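You operate a simulated robot arm through the tools that you are given. There is no shell and no other tool. Be economical: measure what you need, move in short steps, check, and stop when the job is done.

Carry out the task below with a simulated two-armed robot. There is one attempt and no reset: what you move stays moved.

## Task
Take the rag from the top of the window table and lay it out flat on the top of the ledger table.

It is judged by the outcome, as a careful person would: the job done as asked, and still so three seconds after it is handed in. It fails if anything else is knocked over, pushed out of place, dropped, spilled or broken.

## Robot
Two 7-joint arms with two-finger parallel grippers on one trunk, on a base that drives. Base frame: it is fixed to the floor where the robot stands at the start and does not move with it; the origin is under the middle of the robot, x ahead of it, y to its left, z up; the surface under the hand at the start is at about z = 740. Lengths are in mm, angles in rad, forces in N, time in s.
The left shoulder is at the start at [124, 171, 1162], the right one opposite. With the tool pointing down near the work surface each hand reaches from about 100 to 880 mm from the robot's upright axis, wherever it stands, measured 20 degrees to its own side. Places, roughly: top of the ledger table [-1400, 600, 700]. Payload 4.4 kg a hand.
The tool frame of a hand sits at the grasp point between the pads (the TCP): z along the fingers, y along the line on which they close. The tips reach 23 mm beyond it. Largest opening 94 mm; finger width 38, thickness 10; the body of the gripper, 54 by 96 mm, starts 39 mm behind the TCP.
Orientation is that of the tool frame in the base frame, as a unit quaternion [w, x, y, z]. With the fingers straight down and closing along the base's y, the tool's x points along the base's -x, its y along +y and its z along -z.

## Interface
- The arms move only by the tool apply_moves. It takes "left_deltas", "right_deltas" or both (then of equal length, played together; a hand with none holds still); each is a list of rows, each an object of numbers (a shift or turn left out is 0, a gripper value left out holds the last): "x", "y", "z": the shift along the tool's x, y, z in units of 20 mm (1.0 is 20 mm); "wx", "wy", "wz": the turn, a rotation vector about the tool's x, y, z in units of 6 degrees (1.0 is 6 degrees); "claw": the opening, from 0 (shut) to 1 (fully open). In form: [{"x": .., "y": .., "z": .., "wx": .., "wy": .., "wz": .., "claw": ..}, ...]. A call has 1 to 20 rows; each row shifts and turns the commanded pose from where the row before left it, along the tool's axes as they then stand. A call with a number of a shift or a turn outside -1 to 1 is refused whole. A row lasts 0.2 s, in which the tool goes at most 50 mm and 0.15 rad; a call with a longer step from one row to the next is refused whole, and so is a gripper value outside its range. Where a pose cannot be reached the arm comes as near as it can. A force on the tool above 40 N (or 10 N above the force at the start of the call, whichever is more), or a blocked arm, ends the call early, and 0.2 s more pass. Each finger travels about 72 mm/s and halts on what it meets, pressing with about 30 N; the grip force reading is that of the motor and also rises with nothing between the fingers. The clock runs only during rows and for 0.2 s after the last one: add rows that do not move to give the fingers time. It gives the time, the measured TCP pose, the force on the tool (base axes), the opening and the grip force at its end, in the units of the frame above (readings bear some noise), with the torque about the TCP (base axes, N m) and any sound that the robot's microphone picked up, and new pictures: "views" is both (left out), scene, wrist or none (wrist: the cameras of the hands that moved).
- Cameras (640 x 400 px; columns grow to the right, rows downward): "scene" is now at [238.3, 21.9, 1294.5]; the picture's right is [0.28, -0.96, 0.00], its down [-0.69, -0.20, -0.69] and it looks along [0.67, 0.19, -0.72] (base axes); focal length 248 px, centre (320, 200). "left" rides on the left gripper at [86, -16, -74] in its tool frame; the picture's right is [0.18, 0.98, 0.00], its down [-0.58, 0.11, -0.81] and it looks along [-0.79, 0.15, 0.59] (tool axes); focal length 243 px, centre (320, 200). "right" rides on the right gripper at [86, 16, -75] in its tool frame; the picture's right is [-0.18, 0.98, 0.00], its down [-0.58, -0.11, -0.81] and it looks along [-0.79, -0.15, 0.59] (tool axes); focal length 243 px, centre (320, 200). There is no depth. A picture from a camera that has moved, and an enlarged one, comes with that camera's place and axes in the base frame and with its lens. The place of the scene camera against the robot may be out by one fixed shift of up to 18 mm in any direction.
- move_column(by): slides the trunk up (or, below 0, down) by that many mm; the arms and the scene camera ride with it, the base frame stays. It gives what a move gives, with no picture.
- roll_base(legs): drives the robot by 1 to 6 legs, each [ahead, left, turn to the left] in mm, mm and rad, along the robot's own axes; the way and the turn of a leg run together, so that a leg with both is an arc; at most 1500 mm and 3.142 rad a leg. The arms and the cameras ride along, it lands a little off, and it stops where it bumps. It gives what a move gives, and a new picture of the scene camera.
- turn_head(pan, tilt): turns the head with the scene camera to pan (to the left, within 1.396 rad either way) and tilt (down, from -0.506 to 1.204), counted from straight ahead of the robot. It gives what a move gives, and a new picture of the scene camera.
- zoom(camera, box): a new picture of the part [left, top, right, bottom] of that camera's present view, enlarged. It takes no simulated time.
- job_done(): hands the job in; it is judged then, once.

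Work in short steps. Places have to be worked out from the pictures, the camera data and where the tool is seen: move nearer, look again, correct. Check each grasp and each placing, and mend what went wrong. You have 120 turns and 260 pictures in all, those below and enlarged ones among them. Open the grippers and draw the arms clear of the work before you hand the job in, unless the task says otherwise; then end with one line.

The tools are called as a command line: name --argument value ..., lists and objects as JSON in quotes. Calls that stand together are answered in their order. apply_moves: Moves the arms, as the interface text tells. Its arguments: {"type":"object","properties":{"left_deltas":{"type":"array","items":{"type":"object","properties":{"x":{"type":"number"},"y":{"type":"number"},"z":{"type":"number"},"wx":{"type":"number"},"wy":{"type":"number"},"wz":{"type":"number"},"claw":{"type":"number"}}}},"right_deltas":{"type":"array","items":{"type":"object","properties":{"x":{"type":"number"},"y":{"type":"number"},"z":{"type":"number"},"wx":{"type":"number"},"wy":{"type":"number"},"wz":{"type":"number"},"claw":{"type":"number"}}}},"views":{"type":"string","enum":["both","scene","wrist","none"]}},"required":[]} The other tools are called the same way: move_column (by) slides the trunk up or down; roll_base (legs) drives the base; turn_head (pan, tilt) turns the head that bears the scene camera; zoom (camera, box) takes an enlarged picture of a part of a camera's view; job_done () hands the job in.

At the start:

```text
clock: 0.0
left_ee_pos: [546.8, 324.7, 923.2]
left_tool_rot: [-0.001, 0.0, 1.0, 0.0]
left_force: [0.9, -0.4, 0.1]
left_torque: [0.05, 0.05, 0.01]
left_width: 93.9
left_gripper_force: 0.1
right_ee_pos: [452.2, -79.5, 954.3]
right_tool_rot: [0.0, 0.0, 1.0, -0.001]
right_force: [0.0, 0.4, -0.2]
right_torque: [-0.01, 0.0, 0.01]
right_width: 93.9
right_gripper_force: 0.0
trunk travel left (down, up): [-175.0, 213.0]
robot x, y, heading: [0.3, -2.0, 0.003]
head pan, tilt: [0.281, 0.803]
```

scene: 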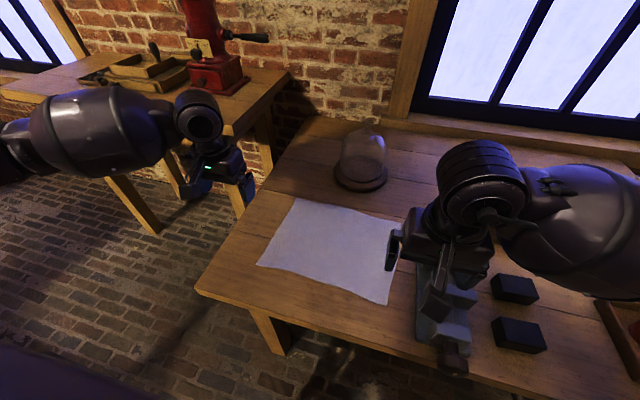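
right: 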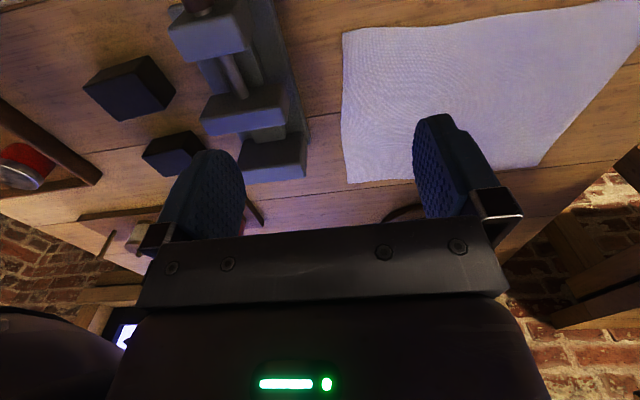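
left: 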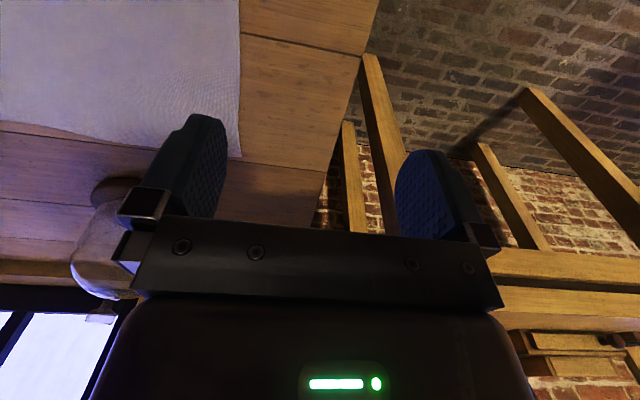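

The rag covers roughly x 470–725, y −75–250, with a vise just off its right edge. I'll turn both grippers 90° so they close along x, with the cameras inward, ready to pinch the near corners.

apply_moves --left_deltas '[{"wz": -1, "claw": 0.6}, {"wz": -1}, {"wz": -1}, {"wz": -1}, {"wz": -1}, {"wz": -1}, {"wz": -1}, {"wz": -1}, {"wz": -1}, {"wz": -1}, {"wz": -1}, {"wz": -1}, {"wz": -1}, {"wz": -1}, {"wz": -1}, {}]' --right_deltas '[{"wz": 1, "claw": 0.6}, {"wz": 1}, {"wz": 1}, {"wz": 1}, {"wz": 1}, {"wz": 1}, {"wz": 1}, {"wz": 1}, {"wz": 1}, {"wz": 1}, {"wz": 1}, {"wz": 1}, {"wz": 1}, {"wz": 1}, {"wz": 1}, {}]'

```text
clock: 3.4
left_ee_pos: [547.9, 325.0, 924.7]
left_tool_rot: [0.0, 0.708, -0.706, 0.0]
left_force: [0.1, -0.1, -0.1]
left_torque: [0.02, 0.03, 0.01]
left_width: 56.2
left_gripper_force: 0.0
right_ee_pos: [451.7, -78.8, 955.2]
right_tool_rot: [0.0, 0.708, 0.707, 0.0]
right_force: [0.4, -0.4, 0.8]
right_torque: [0.0, 0.0, 0.03]
right_width: 56.2
right_gripper_force: 0.2
trunk travel left (down, up): [-175.0, 213.0]
robot x, y, heading: [3.4, -4.0, 0.006]
head pan, tilt: [0.281, 0.803]
camera scene: at [238.3, 21.9, 1294.5], right [0.28, -0.96, 0.0], down [-0.69, -0.2, -0.69], along [0.67, 0.19, -0.72], focal length 248 px, centre (320, 200)
camera right: at [468.3, 7.4, 1029.9], right [0.98, -0.19, 0.0], down [-0.11, -0.58, 0.81], along [-0.15, -0.79, -0.59], focal length 243 px, centre (320, 200)
camera left: at [564.3, 237.2, 999.7], right [-0.98, -0.19, 0.0], down [-0.11, 0.58, 0.81], along [-0.15, 0.79, -0.59], focal length 243 px, centre (320, 200)
```

scene: 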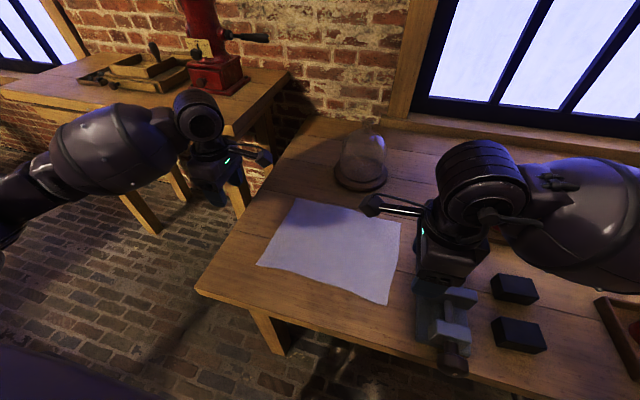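
right: 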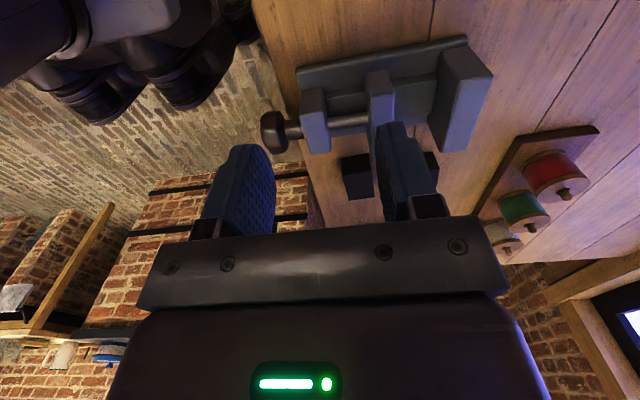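
left: 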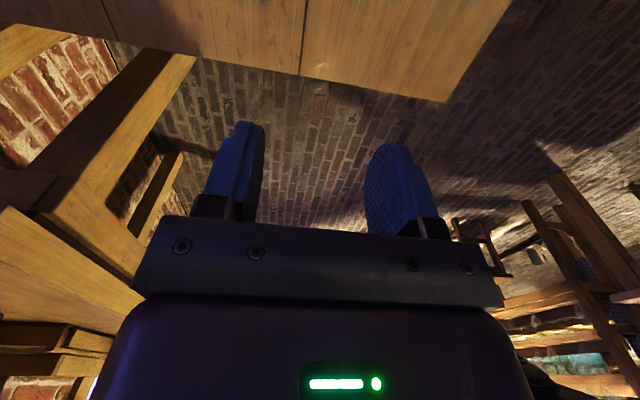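

I'll bring both hands above the near corners at z≈800, right at (503, −35) and left at (508, 228), with the fingers about 40 mm apart.

apply_moves --left_deltas '[{"x": 0.606, "y": 0.25, "z": 0.78, "claw": 0.43}, {"x": 0.606, "y": 0.25, "z": 0.78}, {"x": 0.606, "y": 0.25, "z": 0.78}, {"x": 0.606, "y": 0.25, "z": 0.78}, {"x": 0.606, "y": 0.25, "z": 0.78}, {"x": 0.606, "y": 0.25, "z": 0.78}, {"x": 0.606, "y": 0.25, "z": 0.78}, {"x": 0.606, "y": 0.25, "z": 0.78}, {}]' --right_deltas '[{"x": 0.274, "y": 0.32, "z": 0.97, "claw": 0.43}, {"x": 0.274, "y": 0.32, "z": 0.97}, {"x": 0.274, "y": 0.32, "z": 0.97}, {"x": 0.274, "y": 0.32, "z": 0.97}, {"x": 0.274, "y": 0.32, "z": 0.97}, {"x": 0.274, "y": 0.32, "z": 0.97}, {"x": 0.274, "y": 0.32, "z": 0.97}, {"x": 0.274, "y": 0.32, "z": 0.97}, {}]'

```text
clock: 5.4
left_ee_pos: [507.2, 226.8, 799.4]
left_tool_rot: [0.0, -0.707, 0.707, 0.0]
left_force: [-0.2, 0.5, -0.6]
left_torque: [0.01, 0.01, 0.0]
left_width: 40.5
left_gripper_force: 0.0
right_ee_pos: [503.7, -34.4, 799.6]
right_tool_rot: [0.001, 0.707, 0.707, 0.0]
right_force: [-0.5, -0.1, 0.5]
right_torque: [-0.02, 0.02, 0.0]
right_width: 40.9
right_gripper_force: 0.0
trunk travel left (down, up): [-175.0, 213.0]
robot x, y, heading: [2.6, 0.3, -0.002]
head pan, tilt: [0.281, 0.803]
camera scene: at [238.0, 22.0, 1294.6], right [0.28, -0.96, 0.0], down [-0.69, -0.2, -0.69], along [0.67, 0.19, -0.72], focal length 248 px, centre (320, 200)
camera right: at [518.8, 51.2, 874.7], right [0.98, -0.18, 0.0], down [-0.11, -0.58, 0.81], along [-0.15, -0.79, -0.59], focal length 243 px, centre (320, 200)
camera left: at [524.4, 140.4, 875.3], right [-0.98, -0.18, 0.0], down [-0.11, 0.58, 0.81], along [-0.15, 0.79, -0.59], focal length 243 px, centre (320, 200)
```

scene: 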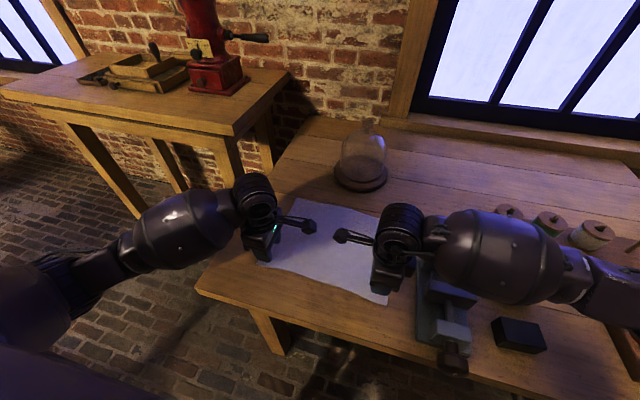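
right: 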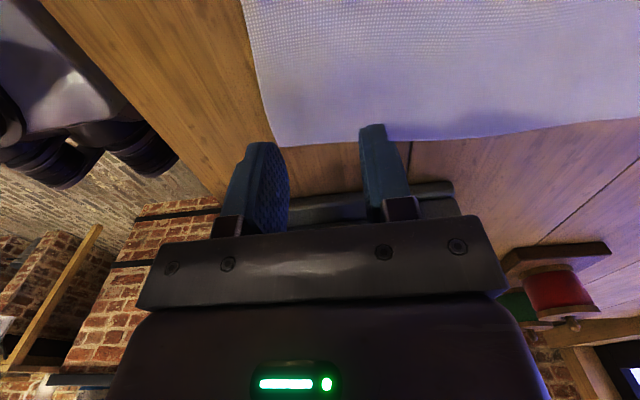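
left: 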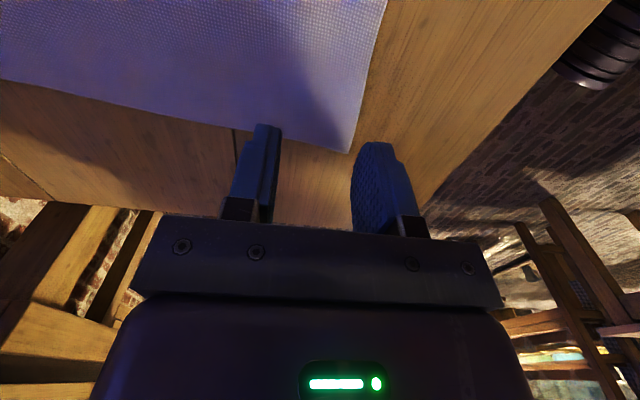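

The corners compute to right (468, −58) and left (480, 258), so both hands are well placed. I'll shift left 5 mm in +x and lower both to just above the cloth.

apply_moves --left_deltas '[{"y": -0.25, "z": 0.8}, {"z": 0.6}, {"z": 0.2}, {}]' --right_deltas '[{"z": 0.8}, {"z": 0.6}, {"z": 0.2}, {}]'

```text
clock: 6.4
left_ee_pos: [513.3, 227.5, 767.2]
left_tool_rot: [0.0, -0.707, 0.707, 0.0]
left_force: [-0.3, 0.0, -0.5]
left_torque: [0.03, -0.03, -0.06]
left_width: 40.6
left_gripper_force: 0.1
right_ee_pos: [502.9, -36.0, 768.0]
right_tool_rot: [0.0, 0.707, 0.707, 0.0]
right_force: [-0.5, 0.5, -0.1]
right_torque: [-0.03, -0.04, -0.03]
right_width: 40.3
right_gripper_force: 0.0
trunk travel left (down, up): [-175.0, 213.0]
robot x, y, heading: [2.8, 0.9, 0.003]
head pan, tilt: [0.281, 0.803]
camera scene: at [238.2, 21.9, 1294.5], right [0.28, -0.96, 0.0], down [-0.69, -0.2, -0.69], along [0.67, 0.19, -0.72], focal length 248 px, centre (320, 200)
camera right: at [518.8, 51.4, 842.4], right [0.98, -0.18, 0.0], down [-0.11, -0.58, 0.81], along [-0.15, -0.79, -0.59], focal length 243 px, centre (320, 200)
camera left: at [528.9, 140.5, 843.1], right [-0.98, -0.18, 0.0], down [-0.11, 0.58, 0.81], along [-0.15, 0.79, -0.59], focal length 243 px, centre (320, 200)
```

scene: 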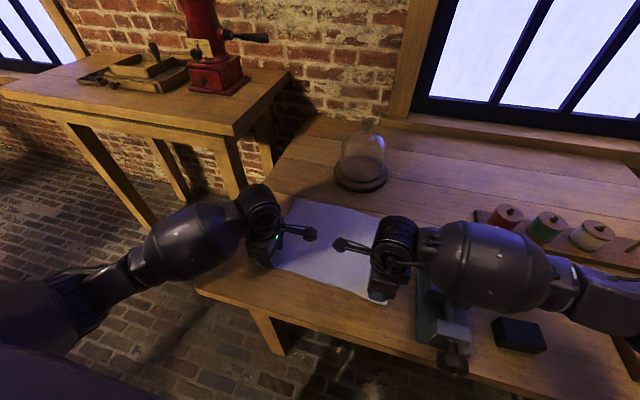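
right: 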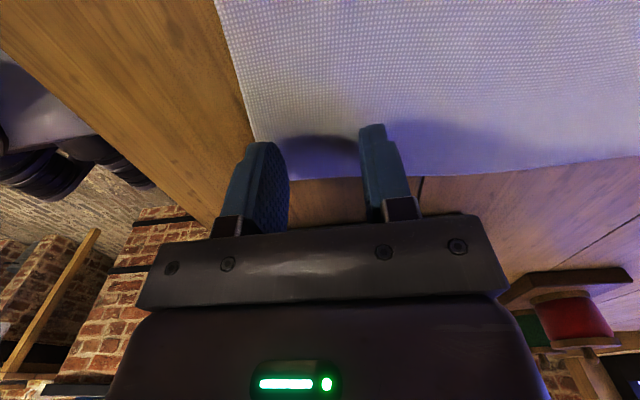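
left: 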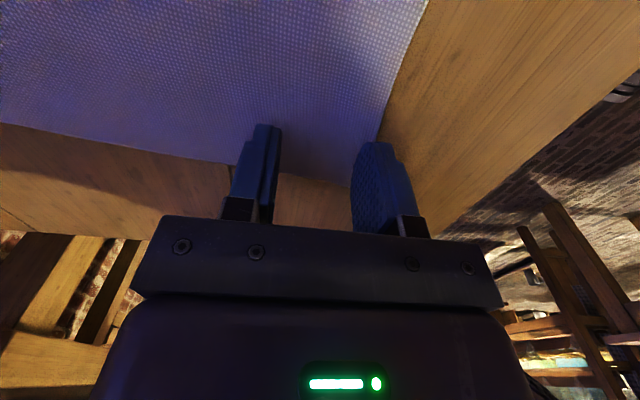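

The tips are about 4 mm above the cloth. I'll press down lightly in small steps until I feel contact.

apply_moves --left_deltas '[{"z": 0.15}, {"z": 0.1}, {}]' --right_deltas '[{"z": 0.15}, {"z": 0.1}, {}]' --views "none"

```text
clock: 7.2
left_ee_pos: [511.4, 227.2, 764.8]
left_tool_rot: [0.001, -0.707, 0.707, -0.001]
left_force: [0.5, 3.1, 16.7]
left_torque: [0.09, 0.31, -0.09]
left_width: 40.6
left_gripper_force: 0.3
right_ee_pos: [503.2, -35.4, 764.7]
right_tool_rot: [0.001, 0.707, 0.707, 0.001]
right_force: [-0.1, -1.2, 4.5]
right_torque: [-0.04, 0.08, 0.0]
right_width: 40.6
right_gripper_force: 0.0
trunk travel left (down, up): [-175.0, 213.0]
robot x, y, heading: [-4.2, 1.9, 0.001]
head pan, tilt: [0.281, 0.803]
```

Both are touching the cloth (left 17 N, right 4.5 N). I'll press the right slightly more and close both grippers.

apply_moves --left_deltas '[{"claw": 0.43}, {"claw": 0.2}, {"claw": 0.0}, {"claw": 0.0}, {"claw": 0.0}, {"claw": 0.0}]' --right_deltas '[{"z": 0.07, "claw": 0.43}, {"claw": 0.2}, {"claw": 0.0}, {"claw": 0.0}, {"claw": 0.0}, {"claw": 0.0}]'

```text
clock: 8.6
left_ee_pos: [509.6, 227.2, 764.3]
left_tool_rot: [-0.001, 0.707, -0.707, 0.001]
left_force: [1.6, -3.2, 13.3]
left_torque: [-0.01, 0.0, 0.0]
left_width: 2.3
left_gripper_force: 29.9
right_ee_pos: [503.4, -35.0, 764.6]
right_tool_rot: [0.001, 0.707, 0.707, 0.003]
right_force: [-0.1, 3.2, 31.9]
right_torque: [-0.02, 0.18, -0.07]
right_width: 2.4
right_gripper_force: 30.5
trunk travel left (down, up): [-175.0, 213.0]
robot x, y, heading: [-2.3, -0.4, 0.005]
head pan, tilt: [0.281, 0.803]
camera scene: at [235.4, 21.7, 1295.4], right [0.28, -0.96, 0.0], down [-0.69, -0.2, -0.7], along [0.67, 0.19, -0.72], focal length 248 px, centre (320, 200)
camera right: at [518.4, 51.6, 839.4], right [0.98, -0.18, 0.0], down [-0.11, -0.58, 0.8], along [-0.15, -0.79, -0.59], focal length 243 px, centre (320, 200)
camera left: at [527.7, 139.7, 840.3], right [-0.98, -0.18, 0.0], down [-0.11, 0.58, 0.81], along [-0.15, 0.79, -0.59], focal length 243 px, centre (320, 200)
```

scene: 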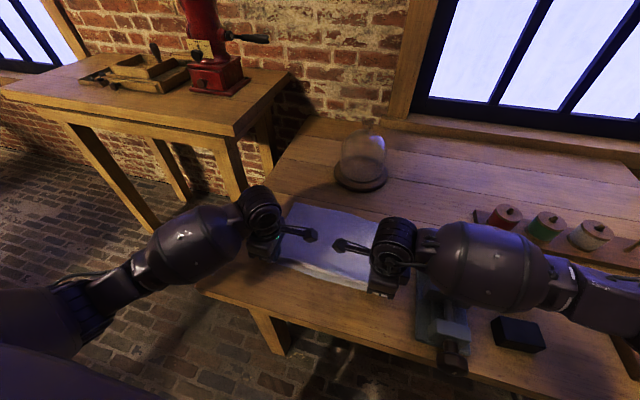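
right: 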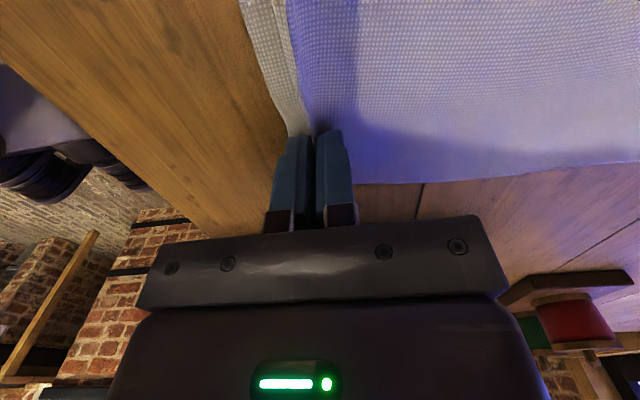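
left: 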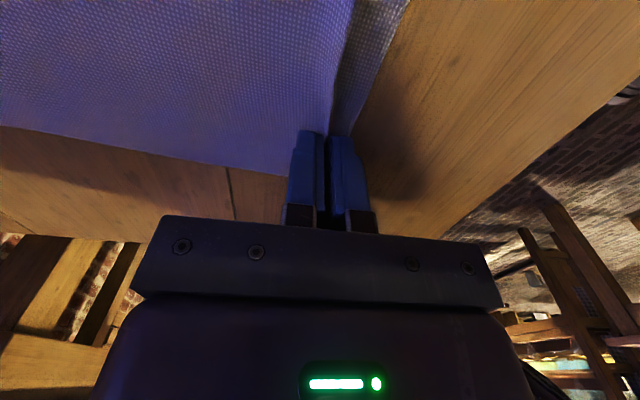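

Both pinches show a ridge of cloth between the pads (width 2.3–2.4 mm). I'll lift straight up 80 mm to check the hold.

apply_moves --left_deltas '[{"z": -0.5}, {"z": -0.7}, {"z": -0.7}, {"z": -0.7}, {"z": -0.7}, {"z": -0.7}, {}]' --right_deltas '[{"z": -0.5}, {"z": -0.7}, {"z": -0.7}, {"z": -0.7}, {"z": -0.7}, {"z": -0.7}, {}]'

```text
clock: 10.2
left_ee_pos: [512.2, 227.3, 842.1]
left_tool_rot: [0.0, -0.707, 0.707, 0.0]
left_force: [0.1, -0.3, 0.2]
left_torque: [-0.03, -0.01, 0.06]
left_width: 2.7
left_gripper_force: 30.2
right_ee_pos: [503.1, -35.2, 841.9]
right_tool_rot: [-0.001, 0.707, 0.707, -0.001]
right_force: [0.2, 0.3, -0.8]
right_torque: [0.05, 0.01, 0.04]
right_width: 2.5
right_gripper_force: 29.7
trunk travel left (down, up): [-175.0, 213.0]
robot x, y, heading: [0.7, -2.6, -0.001]
head pan, tilt: [0.281, 0.803]
camera scene: at [238.5, 21.9, 1294.4], right [0.28, -0.96, 0.0], down [-0.69, -0.2, -0.69], along [0.67, 0.19, -0.72], focal length 248 px, centre (320, 200)
camera right: at [519.0, 51.0, 916.5], right [0.98, -0.18, 0.0], down [-0.11, -0.58, 0.81], along [-0.15, -0.79, -0.59], focal length 243 px, centre (320, 200)
camera left: at [529.1, 140.4, 918.3], right [-0.98, -0.18, 0.0], down [-0.11, 0.58, 0.81], along [-0.15, 0.79, -0.59], focal length 243 px, centre (320, 200)
```

scene: 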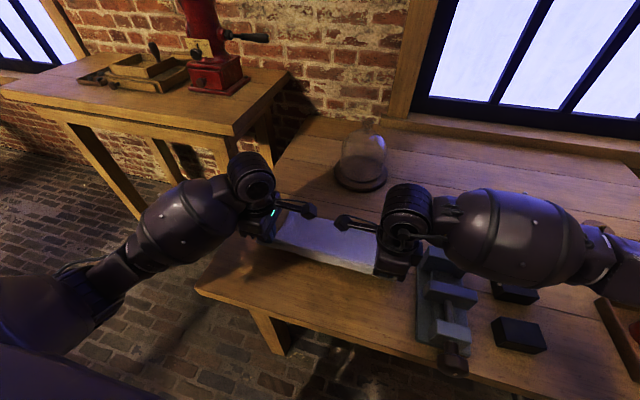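
right: 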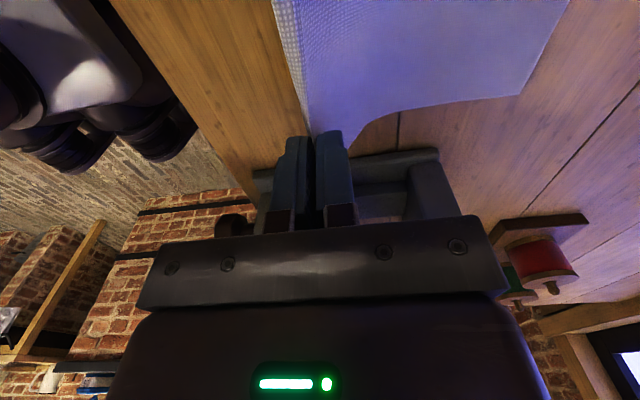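
left: 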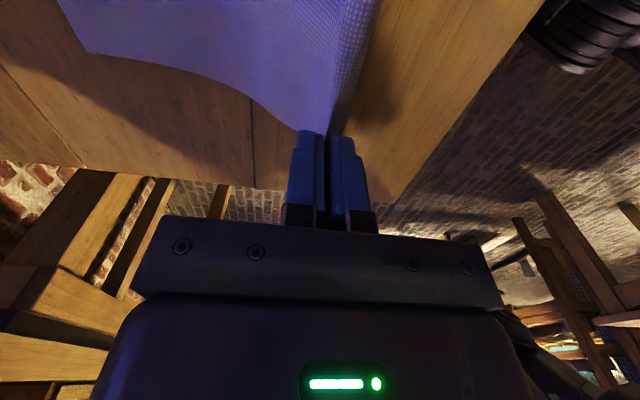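

The cloth lifts cleanly from both corners. I'll raise it 200 mm more so it hangs clear of the table.

apply_moves --left_deltas '[{"z": -0.9}, {"z": -0.9}, {"z": -0.9}, {"z": -0.9}, {"z": -0.9}, {"z": -0.9}, {"z": -0.9}, {"z": -0.9}, {"z": -0.9}, {"z": -0.9}, {"z": -0.9}, {}]' --right_deltas '[{"z": -0.9}, {"z": -0.9}, {"z": -0.9}, {"z": -0.9}, {"z": -0.9}, {"z": -0.9}, {"z": -0.9}, {"z": -0.9}, {"z": -0.9}, {"z": -0.9}, {"z": -0.9}, {}]' --views "scene"

move_column --by 60

```text
clock: 12.8
left_ee_pos: [511.8, 227.7, 1039.6]
left_tool_rot: [0.001, -0.707, 0.707, 0.0]
left_force: [0.2, 0.1, 0.4]
left_torque: [0.02, 0.03, -0.02]
left_width: 2.4
left_gripper_force: 30.5
right_ee_pos: [504.7, -35.1, 1039.7]
right_tool_rot: [0.0, 0.707, 0.707, 0.0]
right_force: [0.9, 0.8, -0.7]
right_torque: [0.02, 0.03, 0.01]
right_width: 2.3
right_gripper_force: 29.7
trunk travel left (down, up): [-175.0, 213.0]
robot x, y, heading: [0.3, 2.5, 0.001]
head pan, tilt: [0.281, 0.803]
camera scene: at [238.7, 22.0, 1294.3], right [0.28, -0.96, 0.0], down [-0.69, -0.2, -0.69], along [0.67, 0.19, -0.72], focal length 248 px, centre (320, 200)
```

scene: 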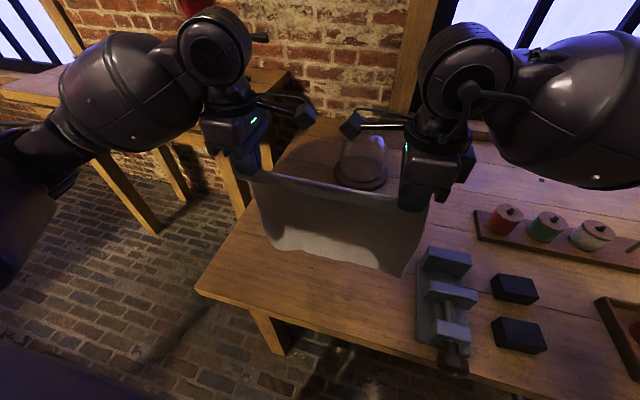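

```text
clock: 13.8
left_ee_pos: [513.2, 227.4, 1099.0]
left_tool_rot: [0.001, 0.707, -0.707, -0.001]
left_force: [0.3, -1.6, -0.5]
left_torque: [-0.05, 0.02, 0.0]
left_width: 2.4
left_gripper_force: 29.9
right_ee_pos: [505.4, -34.5, 1097.3]
right_tool_rot: [-0.001, 0.707, 0.707, -0.001]
right_force: [0.5, 0.5, 0.2]
right_torque: [-0.02, 0.0, 0.01]
right_width: 2.5
right_gripper_force: 29.2
trunk travel left (down, up): [-235.0, 153.0]
robot x, y, heading: [0.1, -0.5, 0.001]
head pan, tilt: [0.281, 0.803]
```

The rag hangs well between the hands. Before driving I'll look around to the left, then right, to find the ledger table and free floor.

turn_head --pan 1.39 --tilt 0.35

turn_head --pan -1.39 --tilt 0.35

```text
clock: 15.1
left_ee_pos: [511.6, 226.9, 1099.8]
left_tool_rot: [0.0, 0.707, -0.707, 0.0]
left_force: [0.2, -0.6, -0.1]
left_torque: [0.0, 0.02, 0.01]
left_width: 2.4
left_gripper_force: 30.0
right_ee_pos: [503.4, -35.3, 1099.6]
right_tool_rot: [0.0, 0.707, 0.707, 0.0]
right_force: [-1.0, 0.2, -0.4]
right_torque: [0.0, 0.04, 0.0]
right_width: 2.5
right_gripper_force: 29.9
trunk travel left (down, up): [-235.0, 153.0]
robot x, y, heading: [0.1, 2.8, -0.003]
head pan, tilt: [1.389, 0.351]
camera scene: at [125.7, 91.2, 1400.1], right [0.98, -0.18, 0.0], down [-0.06, -0.34, -0.94], along [0.17, 0.92, -0.34], focal length 248 px, centre (320, 200)
```

scene: 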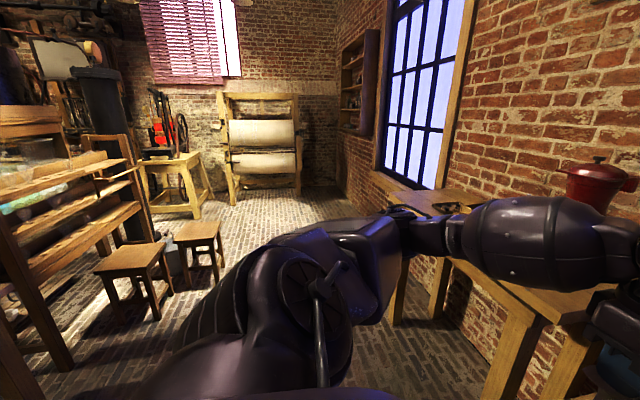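

```text
clock: 17.6
left_ee_pos: [511.3, 227.0, 1100.5]
left_tool_rot: [0.001, 0.707, -0.707, 0.001]
left_force: [0.1, -0.9, 0.0]
left_torque: [-0.02, -0.02, 0.02]
left_width: 2.6
left_gripper_force: 30.4
right_ee_pos: [503.2, -34.2, 1099.7]
right_tool_rot: [0.0, 0.707, 0.707, 0.001]
right_force: [0.1, 1.1, 0.0]
right_torque: [0.05, -0.02, -0.01]
right_width: 2.6
right_gripper_force: 30.2
trunk travel left (down, up): [-235.0, 153.0]
robot x, y, heading: [-0.4, 0.2, 0.003]
head pan, tilt: [-1.389, 0.351]
camera scene: at [125.7, -92.0, 1400.2], right [-0.98, -0.18, 0.0], down [-0.06, 0.34, -0.94], along [0.17, -0.92, -0.34], focal length 248 px, centre (320, 200)
```

scene: 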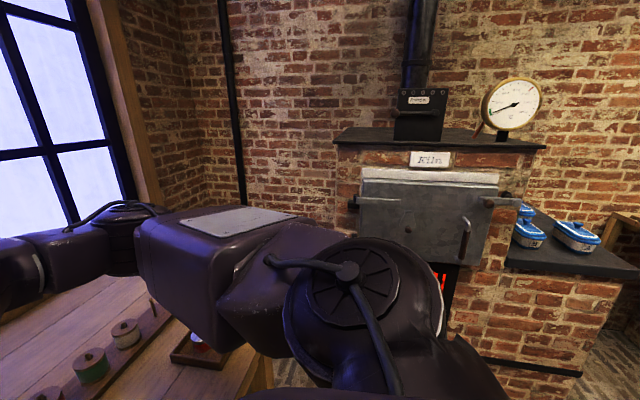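

The floor behind and to the sides looks open: a rack far left, a kiln beyond y≈−1300. I'll back off 350 mm, then turn left in stages while looking.

roll_base --legs '[[-350, 0, 0]]'

turn_head --pan 1.39 --tilt 0.4

roll_base --legs '[[0, 0, 0.9]]'

```text
clock: 19.9
left_ee_pos: [162.0, 226.6, 1101.1]
left_tool_rot: [0.0, -0.707, 0.708, 0.0]
left_force: [0.0, 0.2, -0.3]
left_torque: [-0.04, -0.06, 0.01]
left_width: 2.5
left_gripper_force: 29.9
right_ee_pos: [153.5, -36.0, 1099.6]
right_tool_rot: [0.0, 0.708, 0.706, 0.0]
right_force: [-0.1, 0.8, 0.3]
right_torque: [-0.03, 0.0, 0.02]
right_width: 2.5
right_gripper_force: 30.2
trunk travel left (down, up): [-235.0, 153.0]
robot x, y, heading: [-349.2, -1.9, -0.003]
head pan, tilt: [-1.389, 0.351]
camera scene: at [-224.3, -91.9, 1400.2], right [-0.98, -0.18, 0.0], down [-0.06, 0.34, -0.94], along [0.17, -0.92, -0.34], focal length 248 px, centre (320, 200)
```

scene: 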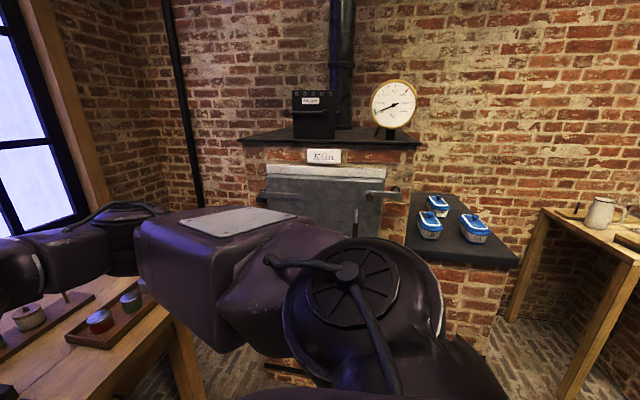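

```text
clock: 22.3
left_ee_pos: [162.7, 226.9, 1099.7]
left_tool_rot: [0.0, -0.707, 0.707, 0.001]
left_force: [0.3, -0.7, -0.8]
left_torque: [-0.03, -0.03, -0.01]
left_width: 2.4
left_gripper_force: 29.9
right_ee_pos: [153.6, -36.1, 1098.9]
right_tool_rot: [0.0, 0.708, 0.706, 0.0]
right_force: [0.2, 1.1, 0.1]
right_torque: [0.0, -0.01, 0.0]
right_width: 2.3
right_gripper_force: 30.4
trunk travel left (down, up): [-235.0, 153.0]
robot x, y, heading: [-349.4, -1.9, -0.002]
head pan, tilt: [1.389, 0.4]
camera scene: at [-223.3, 90.8, 1395.6], right [0.98, -0.18, 0.0], down [-0.07, -0.38, -0.92], along [0.17, 0.91, -0.39], focal length 248 px, centre (320, 200)
```

scene: 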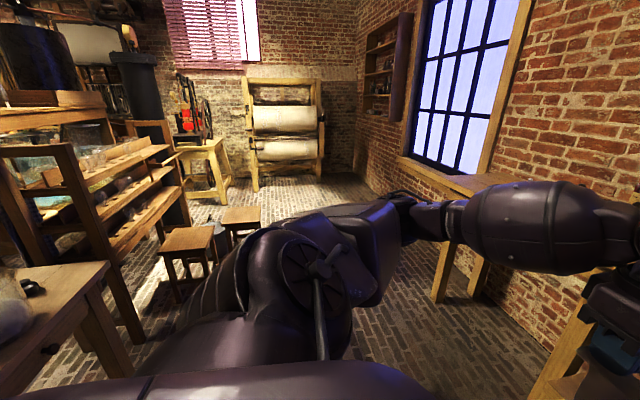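

```text
clock: 25.0
left_ee_pos: [-204.4, 541.1, 1099.6]
left_tool_rot: [0.0, 0.943, -0.333, 0.0]
left_force: [-0.5, 0.4, -0.3]
left_torque: [0.0, -0.03, -0.09]
left_width: 2.5
left_gripper_force: 30.2
right_ee_pos: [-5.9, 370.2, 1100.3]
right_tool_rot: [0.0, 0.333, 0.943, 0.0]
right_force: [0.0, 0.4, -1.3]
right_torque: [-0.03, -0.06, -0.03]
right_width: 2.5
right_gripper_force: 30.2
trunk travel left (down, up): [-235.0, 153.0]
robot x, y, heading: [-350.1, -0.9, 0.897]
head pan, tilt: [1.389, 0.4]
camera scene: at [-338.3, 148.7, 1395.6], right [0.76, 0.65, 0.0], down [0.25, -0.3, -0.92], along [-0.6, 0.7, -0.39], focal length 248 px, centre (320, 200)
```

scene: 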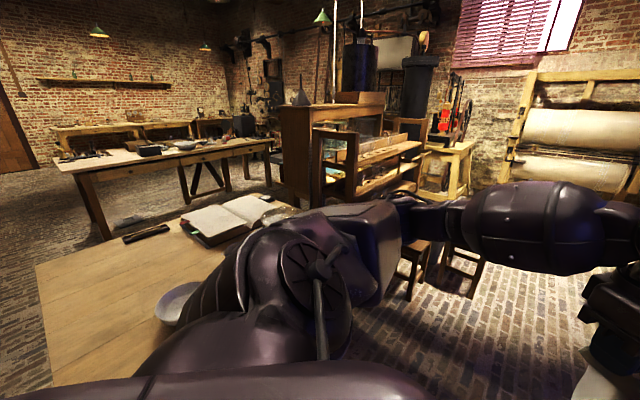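

The ledger table is at left: the open book is near (−1620, 810), a pen near (−1840, 420) and a bowl near (−1190, 340), with the south end near y≈15. That south end around x≈−1550 looks free. I'll back away, then face +y to approach it from the south.

roll_base --legs '[[-600, 0, 0]]'

turn_head --pan 1.2 --tilt 0.5

```text
clock: 28.4
left_ee_pos: [-580.5, 73.7, 1100.2]
left_tool_rot: [0.0, 0.942, -0.336, 0.0]
left_force: [-0.1, -0.1, -0.4]
left_torque: [-0.03, 0.01, -0.03]
left_width: 2.2
left_gripper_force: 29.7
right_ee_pos: [-383.6, -101.0, 1100.5]
right_tool_rot: [0.001, 0.337, 0.941, 0.0]
right_force: [0.3, 0.8, 0.4]
right_torque: [-0.03, 0.01, -0.01]
right_width: 2.4
right_gripper_force: 30.4
trunk travel left (down, up): [-235.0, 153.0]
robot x, y, heading: [-731.5, -467.1, 0.884]
head pan, tilt: [1.389, 0.4]
camera scene: at [-718.1, -319.7, 1395.7], right [0.76, 0.65, 0.0], down [0.25, -0.3, -0.92], along [-0.59, 0.7, -0.39], focal length 248 px, centre (320, 200)
```

scene: 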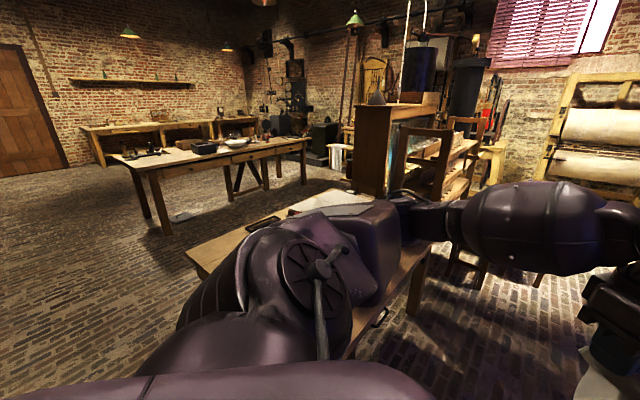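

```text
clock: 29.1
left_ee_pos: [-581.3, 72.5, 1100.0]
left_tool_rot: [0.0, 0.941, -0.337, 0.0]
left_force: [0.4, -0.1, -0.4]
left_torque: [-0.02, -0.01, -0.04]
left_width: 2.4
left_gripper_force: 30.3
right_ee_pos: [-383.6, -100.6, 1099.5]
right_tool_rot: [0.0, 0.337, 0.941, 0.0]
right_force: [-0.8, 0.4, -0.5]
right_torque: [-0.01, -0.02, 0.0]
right_width: 2.5
right_gripper_force: 29.9
trunk travel left (down, up): [-235.0, 153.0]
robot x, y, heading: [-729.8, -465.0, 0.887]
head pan, tilt: [1.201, 0.499]
camera scene: at [-702.7, -310.8, 1386.5], right [0.87, 0.49, 0.0], down [0.24, -0.42, -0.88], along [-0.43, 0.76, -0.48], focal length 248 px, centre (320, 200)
```

scene: 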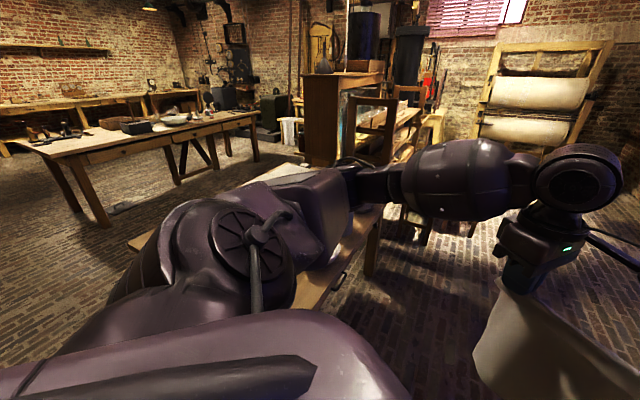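

The table spans x −1850…−977 with its south edge at y≈18, and the floor south of it looks clear. I'll turn to face +y and look ahead-left.

roll_base --legs '[[-80, 0, 0], [0, 0, 0.684]]'

turn_head --pan 0.9 --tilt 0.6

```text
clock: 32.0
left_ee_pos: [-1004.8, -16.5, 1100.1]
left_tool_rot: [0.0, 1.0, -0.004, 0.001]
left_force: [-0.2, 0.5, 0.1]
left_torque: [-0.01, -0.01, 0.02]
left_width: 2.4
left_gripper_force: 30.0
right_ee_pos: [-743.5, -25.6, 1100.1]
right_tool_rot: [0.001, 0.003, 1.0, 0.0]
right_force: [-0.3, -0.9, 0.0]
right_torque: [0.0, 0.0, -0.05]
right_width: 2.5
right_gripper_force: 29.8
trunk travel left (down, up): [-235.0, 153.0]
robot x, y, heading: [-782.2, -529.0, 1.565]
head pan, tilt: [1.201, 0.499]
camera scene: at [-857.1, -396.0, 1386.5], right [0.37, 0.93, 0.0], down [0.45, -0.18, -0.88], along [-0.82, 0.32, -0.48], focal length 248 px, centre (320, 200)
```

scene: 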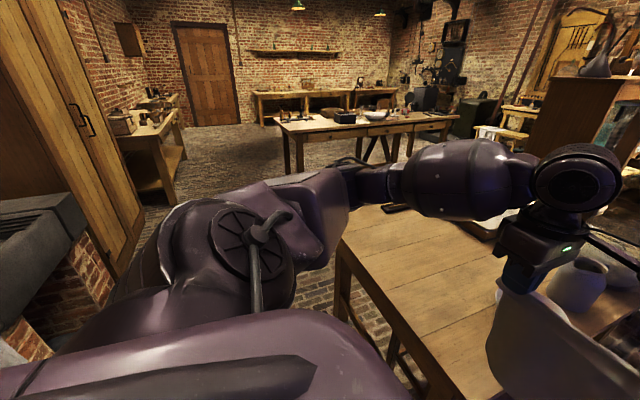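

```text
clock: 32.8
left_ee_pos: [-1004.4, -16.6, 1099.8]
left_tool_rot: [0.0, 1.0, -0.004, -0.001]
left_force: [0.4, 0.5, 0.1]
left_torque: [-0.03, 0.03, -0.03]
left_width: 2.4
left_gripper_force: 30.4
right_ee_pos: [-741.7, -26.3, 1100.5]
right_tool_rot: [0.0, 0.004, 1.0, 0.0]
right_force: [0.1, 0.0, -0.4]
right_torque: [-0.02, 0.02, -0.03]
right_width: 2.4
right_gripper_force: 29.5
trunk travel left (down, up): [-235.0, 153.0]
robot x, y, heading: [-779.9, -526.7, 1.562]
head pan, tilt: [0.901, 0.6]
camera scene: at [-841.0, -374.1, 1377.4], right [0.63, 0.78, 0.0], down [0.44, -0.35, -0.83], along [-0.64, 0.52, -0.56], focal length 248 px, centre (320, 200)
```

scene: 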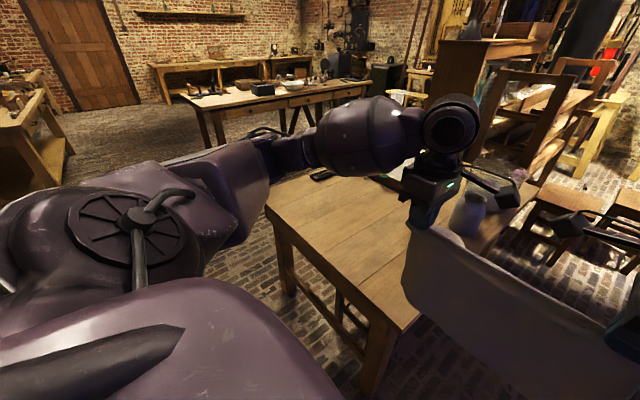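

The south end of the table (x −1850…−985, y≥18) is bare and the floor in front is clear. I'll strafe left about 620 mm to centre the rag near x≈−1500, then look down at the table.

roll_base --legs '[[0, 620, 0]]'

turn_head --pan 0.0 --tilt 0.75

```text
clock: 38.8
left_ee_pos: [-1628.3, -14.5, 1100.3]
left_tool_rot: [-0.001, 1.0, -0.001, 0.001]
left_force: [0.6, 0.3, -0.1]
left_torque: [-0.02, -0.01, -0.03]
left_width: 2.3
left_gripper_force: 30.1
right_ee_pos: [-1366.7, -23.4, 1098.9]
right_tool_rot: [-0.001, 0.001, 1.0, 0.0]
right_force: [-1.2, -0.1, -0.1]
right_torque: [0.01, 0.04, -0.05]
right_width: 2.6
right_gripper_force: 30.2
trunk travel left (down, up): [-235.0, 153.0]
robot x, y, heading: [-1401.8, -525.8, 1.568]
head pan, tilt: [0.901, 0.6]
camera scene: at [-1463.5, -372.0, 1377.4], right [0.62, 0.78, 0.0], down [0.44, -0.35, -0.83], along [-0.65, 0.51, -0.57], focal length 248 px, centre (320, 200)
```

scene: 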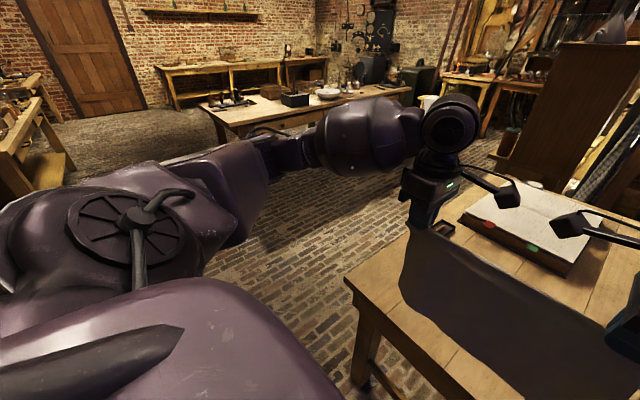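

```text
clock: 40.0
left_ee_pos: [-1629.6, -15.6, 1101.1]
left_tool_rot: [-0.001, 1.0, -0.001, 0.0]
left_force: [-0.2, -0.4, 0.7]
left_torque: [0.0, 0.0, 0.0]
left_width: 2.3
left_gripper_force: 29.8
right_ee_pos: [-1367.0, -23.0, 1099.9]
right_tool_rot: [0.0, 0.0, 1.0, 0.0]
right_force: [-0.9, 0.0, -0.1]
right_torque: [-0.03, 0.0, -0.01]
right_width: 2.7
right_gripper_force: 30.1
trunk travel left (down, up): [-235.0, 153.0]
robot x, y, heading: [-1405.5, -525.9, 1.571]
head pan, tilt: [0.0, 0.75]
camera scene: at [-1394.1, -344.0, 1364.6], right [1.0, 0.0, 0.0], down [0.0, -0.68, -0.73], along [0.0, 0.73, -0.68], focal length 248 px, centre (320, 200)
```

scene: 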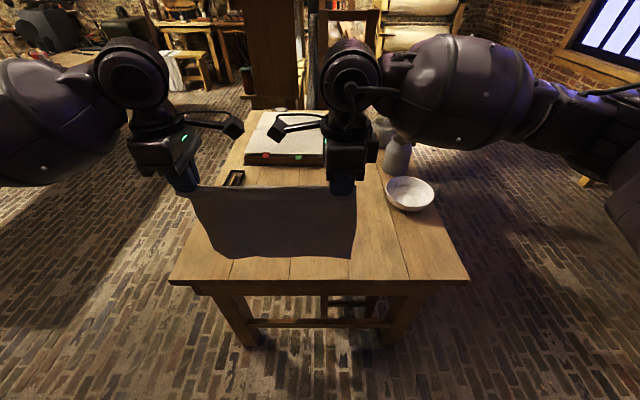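

Very clear view: the free area is x −1830…−1150, y 20…480, with the book at y≈600, the pen case at (−1765, 500) and the bowl at (−1047, 340). I'll drive 100 mm ahead and lower the trunk 100 mm.

roll_base --legs '[[100, 0, 0]]'

move_column --by -100

```text
clock: 41.1
left_ee_pos: [-1629.2, 85.0, 1100.0]
left_tool_rot: [0.0, 1.0, 0.0, 0.0]
left_force: [0.2, 0.6, -0.7]
left_torque: [-0.01, -0.02, 0.0]
left_width: 2.3
left_gripper_force: 30.0
right_ee_pos: [-1365.9, 75.7, 1099.1]
right_tool_rot: [0.0, 0.001, 1.0, -0.001]
right_force: [0.0, 0.5, 0.0]
right_torque: [-0.03, -0.01, -0.02]
right_width: 2.4
right_gripper_force: 30.0
trunk travel left (down, up): [-235.0, 153.0]
robot x, y, heading: [-1404.7, -429.4, 1.571]
head pan, tilt: [0.0, 0.75]
camera scene: at [-1393.7, -244.2, 1364.4], right [1.0, 0.0, 0.0], down [0.0, -0.68, -0.73], along [0.0, 0.73, -0.68], focal length 248 px, centre (320, 200)
```

scene: 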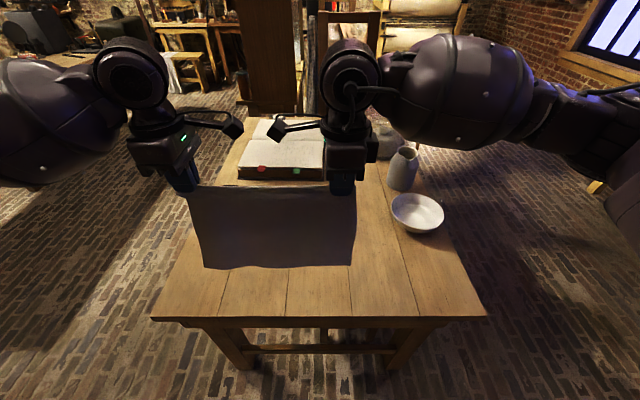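

```text
clock: 42.4
left_ee_pos: [-1628.9, 82.1, 1002.3]
left_tool_rot: [-0.001, 1.0, -0.001, 0.0]
left_force: [1.5, 0.6, -0.3]
left_torque: [0.01, -0.01, -0.04]
left_width: 2.3
left_gripper_force: 30.1
right_ee_pos: [-1366.6, 73.6, 1001.7]
right_tool_rot: [0.0, 0.001, 1.0, 0.002]
right_force: [0.3, -1.3, -0.1]
right_torque: [0.02, 0.01, -0.02]
right_width: 2.6
right_gripper_force: 30.2
trunk travel left (down, up): [-135.0, 253.0]
robot x, y, heading: [-1402.4, -429.6, 1.57]
head pan, tilt: [0.0, 0.75]
```

I'll move both hands ahead to y≈300 and down to z≈930, so the hem hangs just above the table.

apply_moves --left_deltas '[{"y": -0.908, "z": 0.3}, {"y": -0.908, "z": 0.3}, {"y": -0.908, "z": 0.3}, {"y": -0.908, "z": 0.3}, {"y": -0.908, "z": 0.3}, {"y": -0.908, "z": 0.3}, {"y": -0.908, "z": 0.3}, {"y": -0.908, "z": 0.3}, {"y": -0.908, "z": 0.3}, {"y": -0.908, "z": 0.3}, {"y": -0.908, "z": 0.3}, {"y": -0.908, "z": 0.3}, {}, {}]' --right_deltas '[{"y": 0.908, "z": 0.3}, {"y": 0.908, "z": 0.3}, {"y": 0.908, "z": 0.3}, {"y": 0.908, "z": 0.3}, {"y": 0.908, "z": 0.3}, {"y": 0.908, "z": 0.3}, {"y": 0.908, "z": 0.3}, {"y": 0.908, "z": 0.3}, {"y": 0.908, "z": 0.3}, {"y": 0.908, "z": 0.3}, {"y": 0.908, "z": 0.3}, {"y": 0.908, "z": 0.3}, {}, {}]' --views "both"

```text
clock: 45.4
left_ee_pos: [-1628.8, 304.0, 929.9]
left_tool_rot: [0.0, 1.0, -0.001, 0.0]
left_force: [0.8, 0.1, -0.1]
left_torque: [0.01, 0.04, -0.01]
left_width: 2.2
left_gripper_force: 30.5
right_ee_pos: [-1366.7, 294.4, 927.4]
right_tool_rot: [0.0, 0.001, 1.0, 0.0]
right_force: [-1.0, 0.5, 1.0]
right_torque: [-0.01, -0.01, -0.03]
right_width: 2.4
right_gripper_force: 29.7
trunk travel left (down, up): [-135.0, 253.0]
robot x, y, heading: [-1400.4, -424.4, 1.566]
head pan, tilt: [0.0, 0.75]
camera scene: at [-1393.5, -152.1, 1251.8], right [1.0, 0.0, 0.0], down [0.0, -0.68, -0.73], along [0.0, 0.73, -0.68], focal length 248 px, centre (320, 200)
camera right: at [-1453.1, 309.9, 1002.0], right [0.19, 0.98, 0.0], down [0.58, -0.11, 0.81], along [0.79, -0.15, -0.59], focal length 243 px, centre (320, 200)
camera left: at [-1540.5, 317.4, 1003.8], right [0.18, -0.98, 0.0], down [-0.58, -0.11, 0.81], along [-0.79, -0.15, -0.59], focal length 243 px, centre (320, 200)
```

scene: 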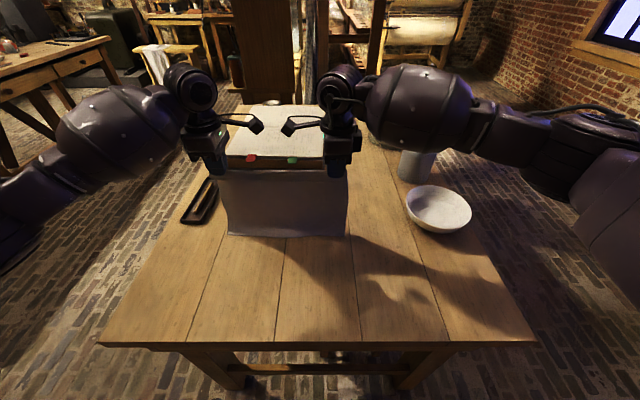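
right: 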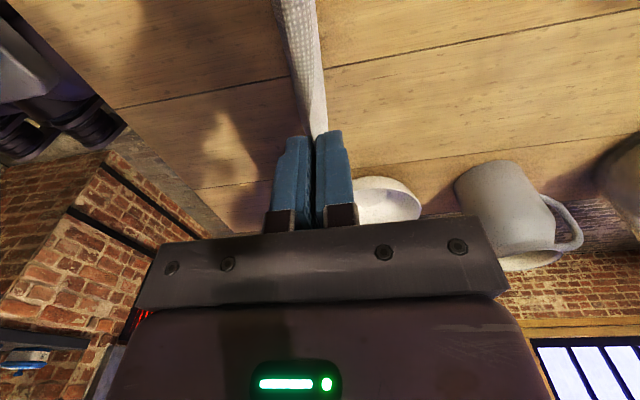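
left: 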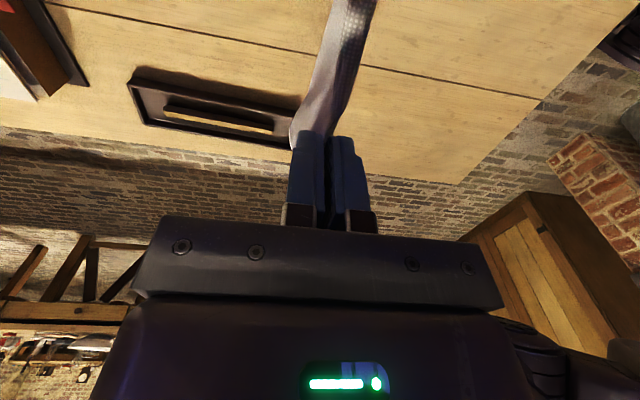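

The hem is about at the table surface near y≈295, and the tray (x<−1730) and bowl are clear. I'll lay the cloth by moving down and back along 45° slowly.

apply_moves --left_deltas '[{"z": 0.5}, {"y": 0.4, "z": 0.4}, {"y": 0.4, "z": 0.4}, {"y": 0.4, "z": 0.4}, {"y": 0.4, "z": 0.4}, {"y": 0.4, "z": 0.4}, {"y": 0.4, "z": 0.4}, {"y": 0.4, "z": 0.4}, {"y": 0.4, "z": 0.4}, {"y": 0.4, "z": 0.4}, {"y": 0.4, "z": 0.4}, {}]' --right_deltas '[{"z": 0.5}, {"y": -0.4, "z": 0.4}, {"y": -0.4, "z": 0.4}, {"y": -0.4, "z": 0.4}, {"y": -0.4, "z": 0.4}, {"y": -0.4, "z": 0.4}, {"y": -0.4, "z": 0.4}, {"y": -0.4, "z": 0.4}, {"y": -0.4, "z": 0.4}, {"y": -0.4, "z": 0.4}, {"y": -0.4, "z": 0.4}, {}]'

```text
clock: 48.0
left_ee_pos: [-1629.4, 222.1, 836.8]
left_tool_rot: [0.0, 1.0, -0.001, 0.0]
left_force: [1.1, 0.2, -0.5]
left_torque: [0.01, 0.01, -0.02]
left_width: 2.3
left_gripper_force: 30.3
right_ee_pos: [-1366.9, 213.0, 838.0]
right_tool_rot: [0.0, 0.001, 1.0, -0.001]
right_force: [0.9, 0.1, 0.8]
right_torque: [0.03, -0.01, -0.03]
right_width: 2.4
right_gripper_force: 29.9
trunk travel left (down, up): [-135.0, 253.0]
robot x, y, heading: [-1398.0, -427.7, 1.568]
head pan, tilt: [0.0, 0.75]
camera scene: at [-1393.5, -152.4, 1251.9], right [1.0, 0.0, 0.0], down [0.0, -0.68, -0.73], along [0.0, 0.73, -0.68], focal length 248 px, centre (320, 200)
camera right: at [-1452.9, 229.4, 911.8], right [0.19, 0.98, 0.0], down [0.58, -0.11, 0.81], along [0.79, -0.15, -0.59], focal length 243 px, centre (320, 200)
camera left: at [-1540.7, 237.4, 913.8], right [0.18, -0.98, 0.0], down [-0.58, -0.11, 0.81], along [-0.79, -0.15, -0.59], focal length 243 px, centre (320, 200)
```

scene: 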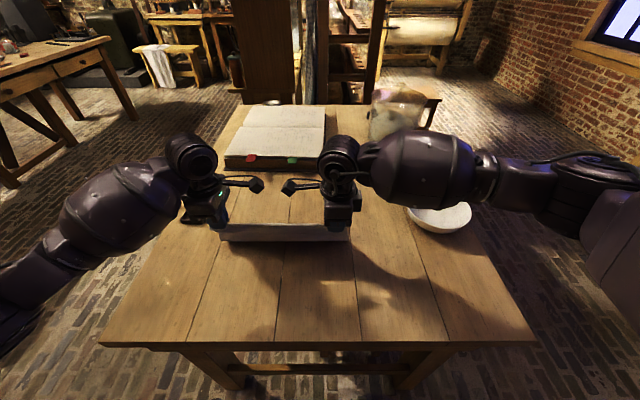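
right: 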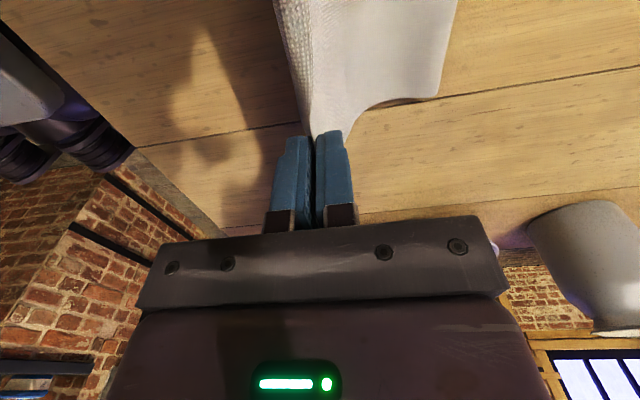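
left: 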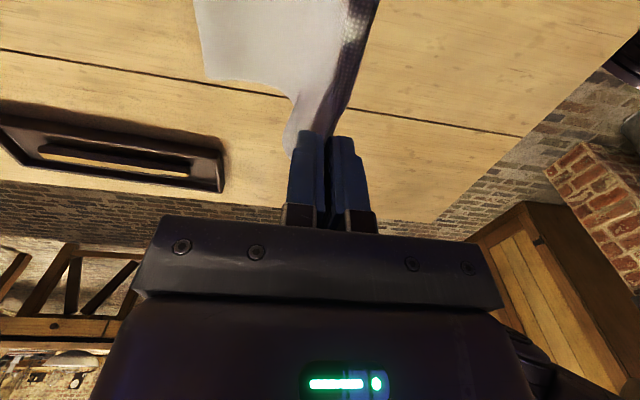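

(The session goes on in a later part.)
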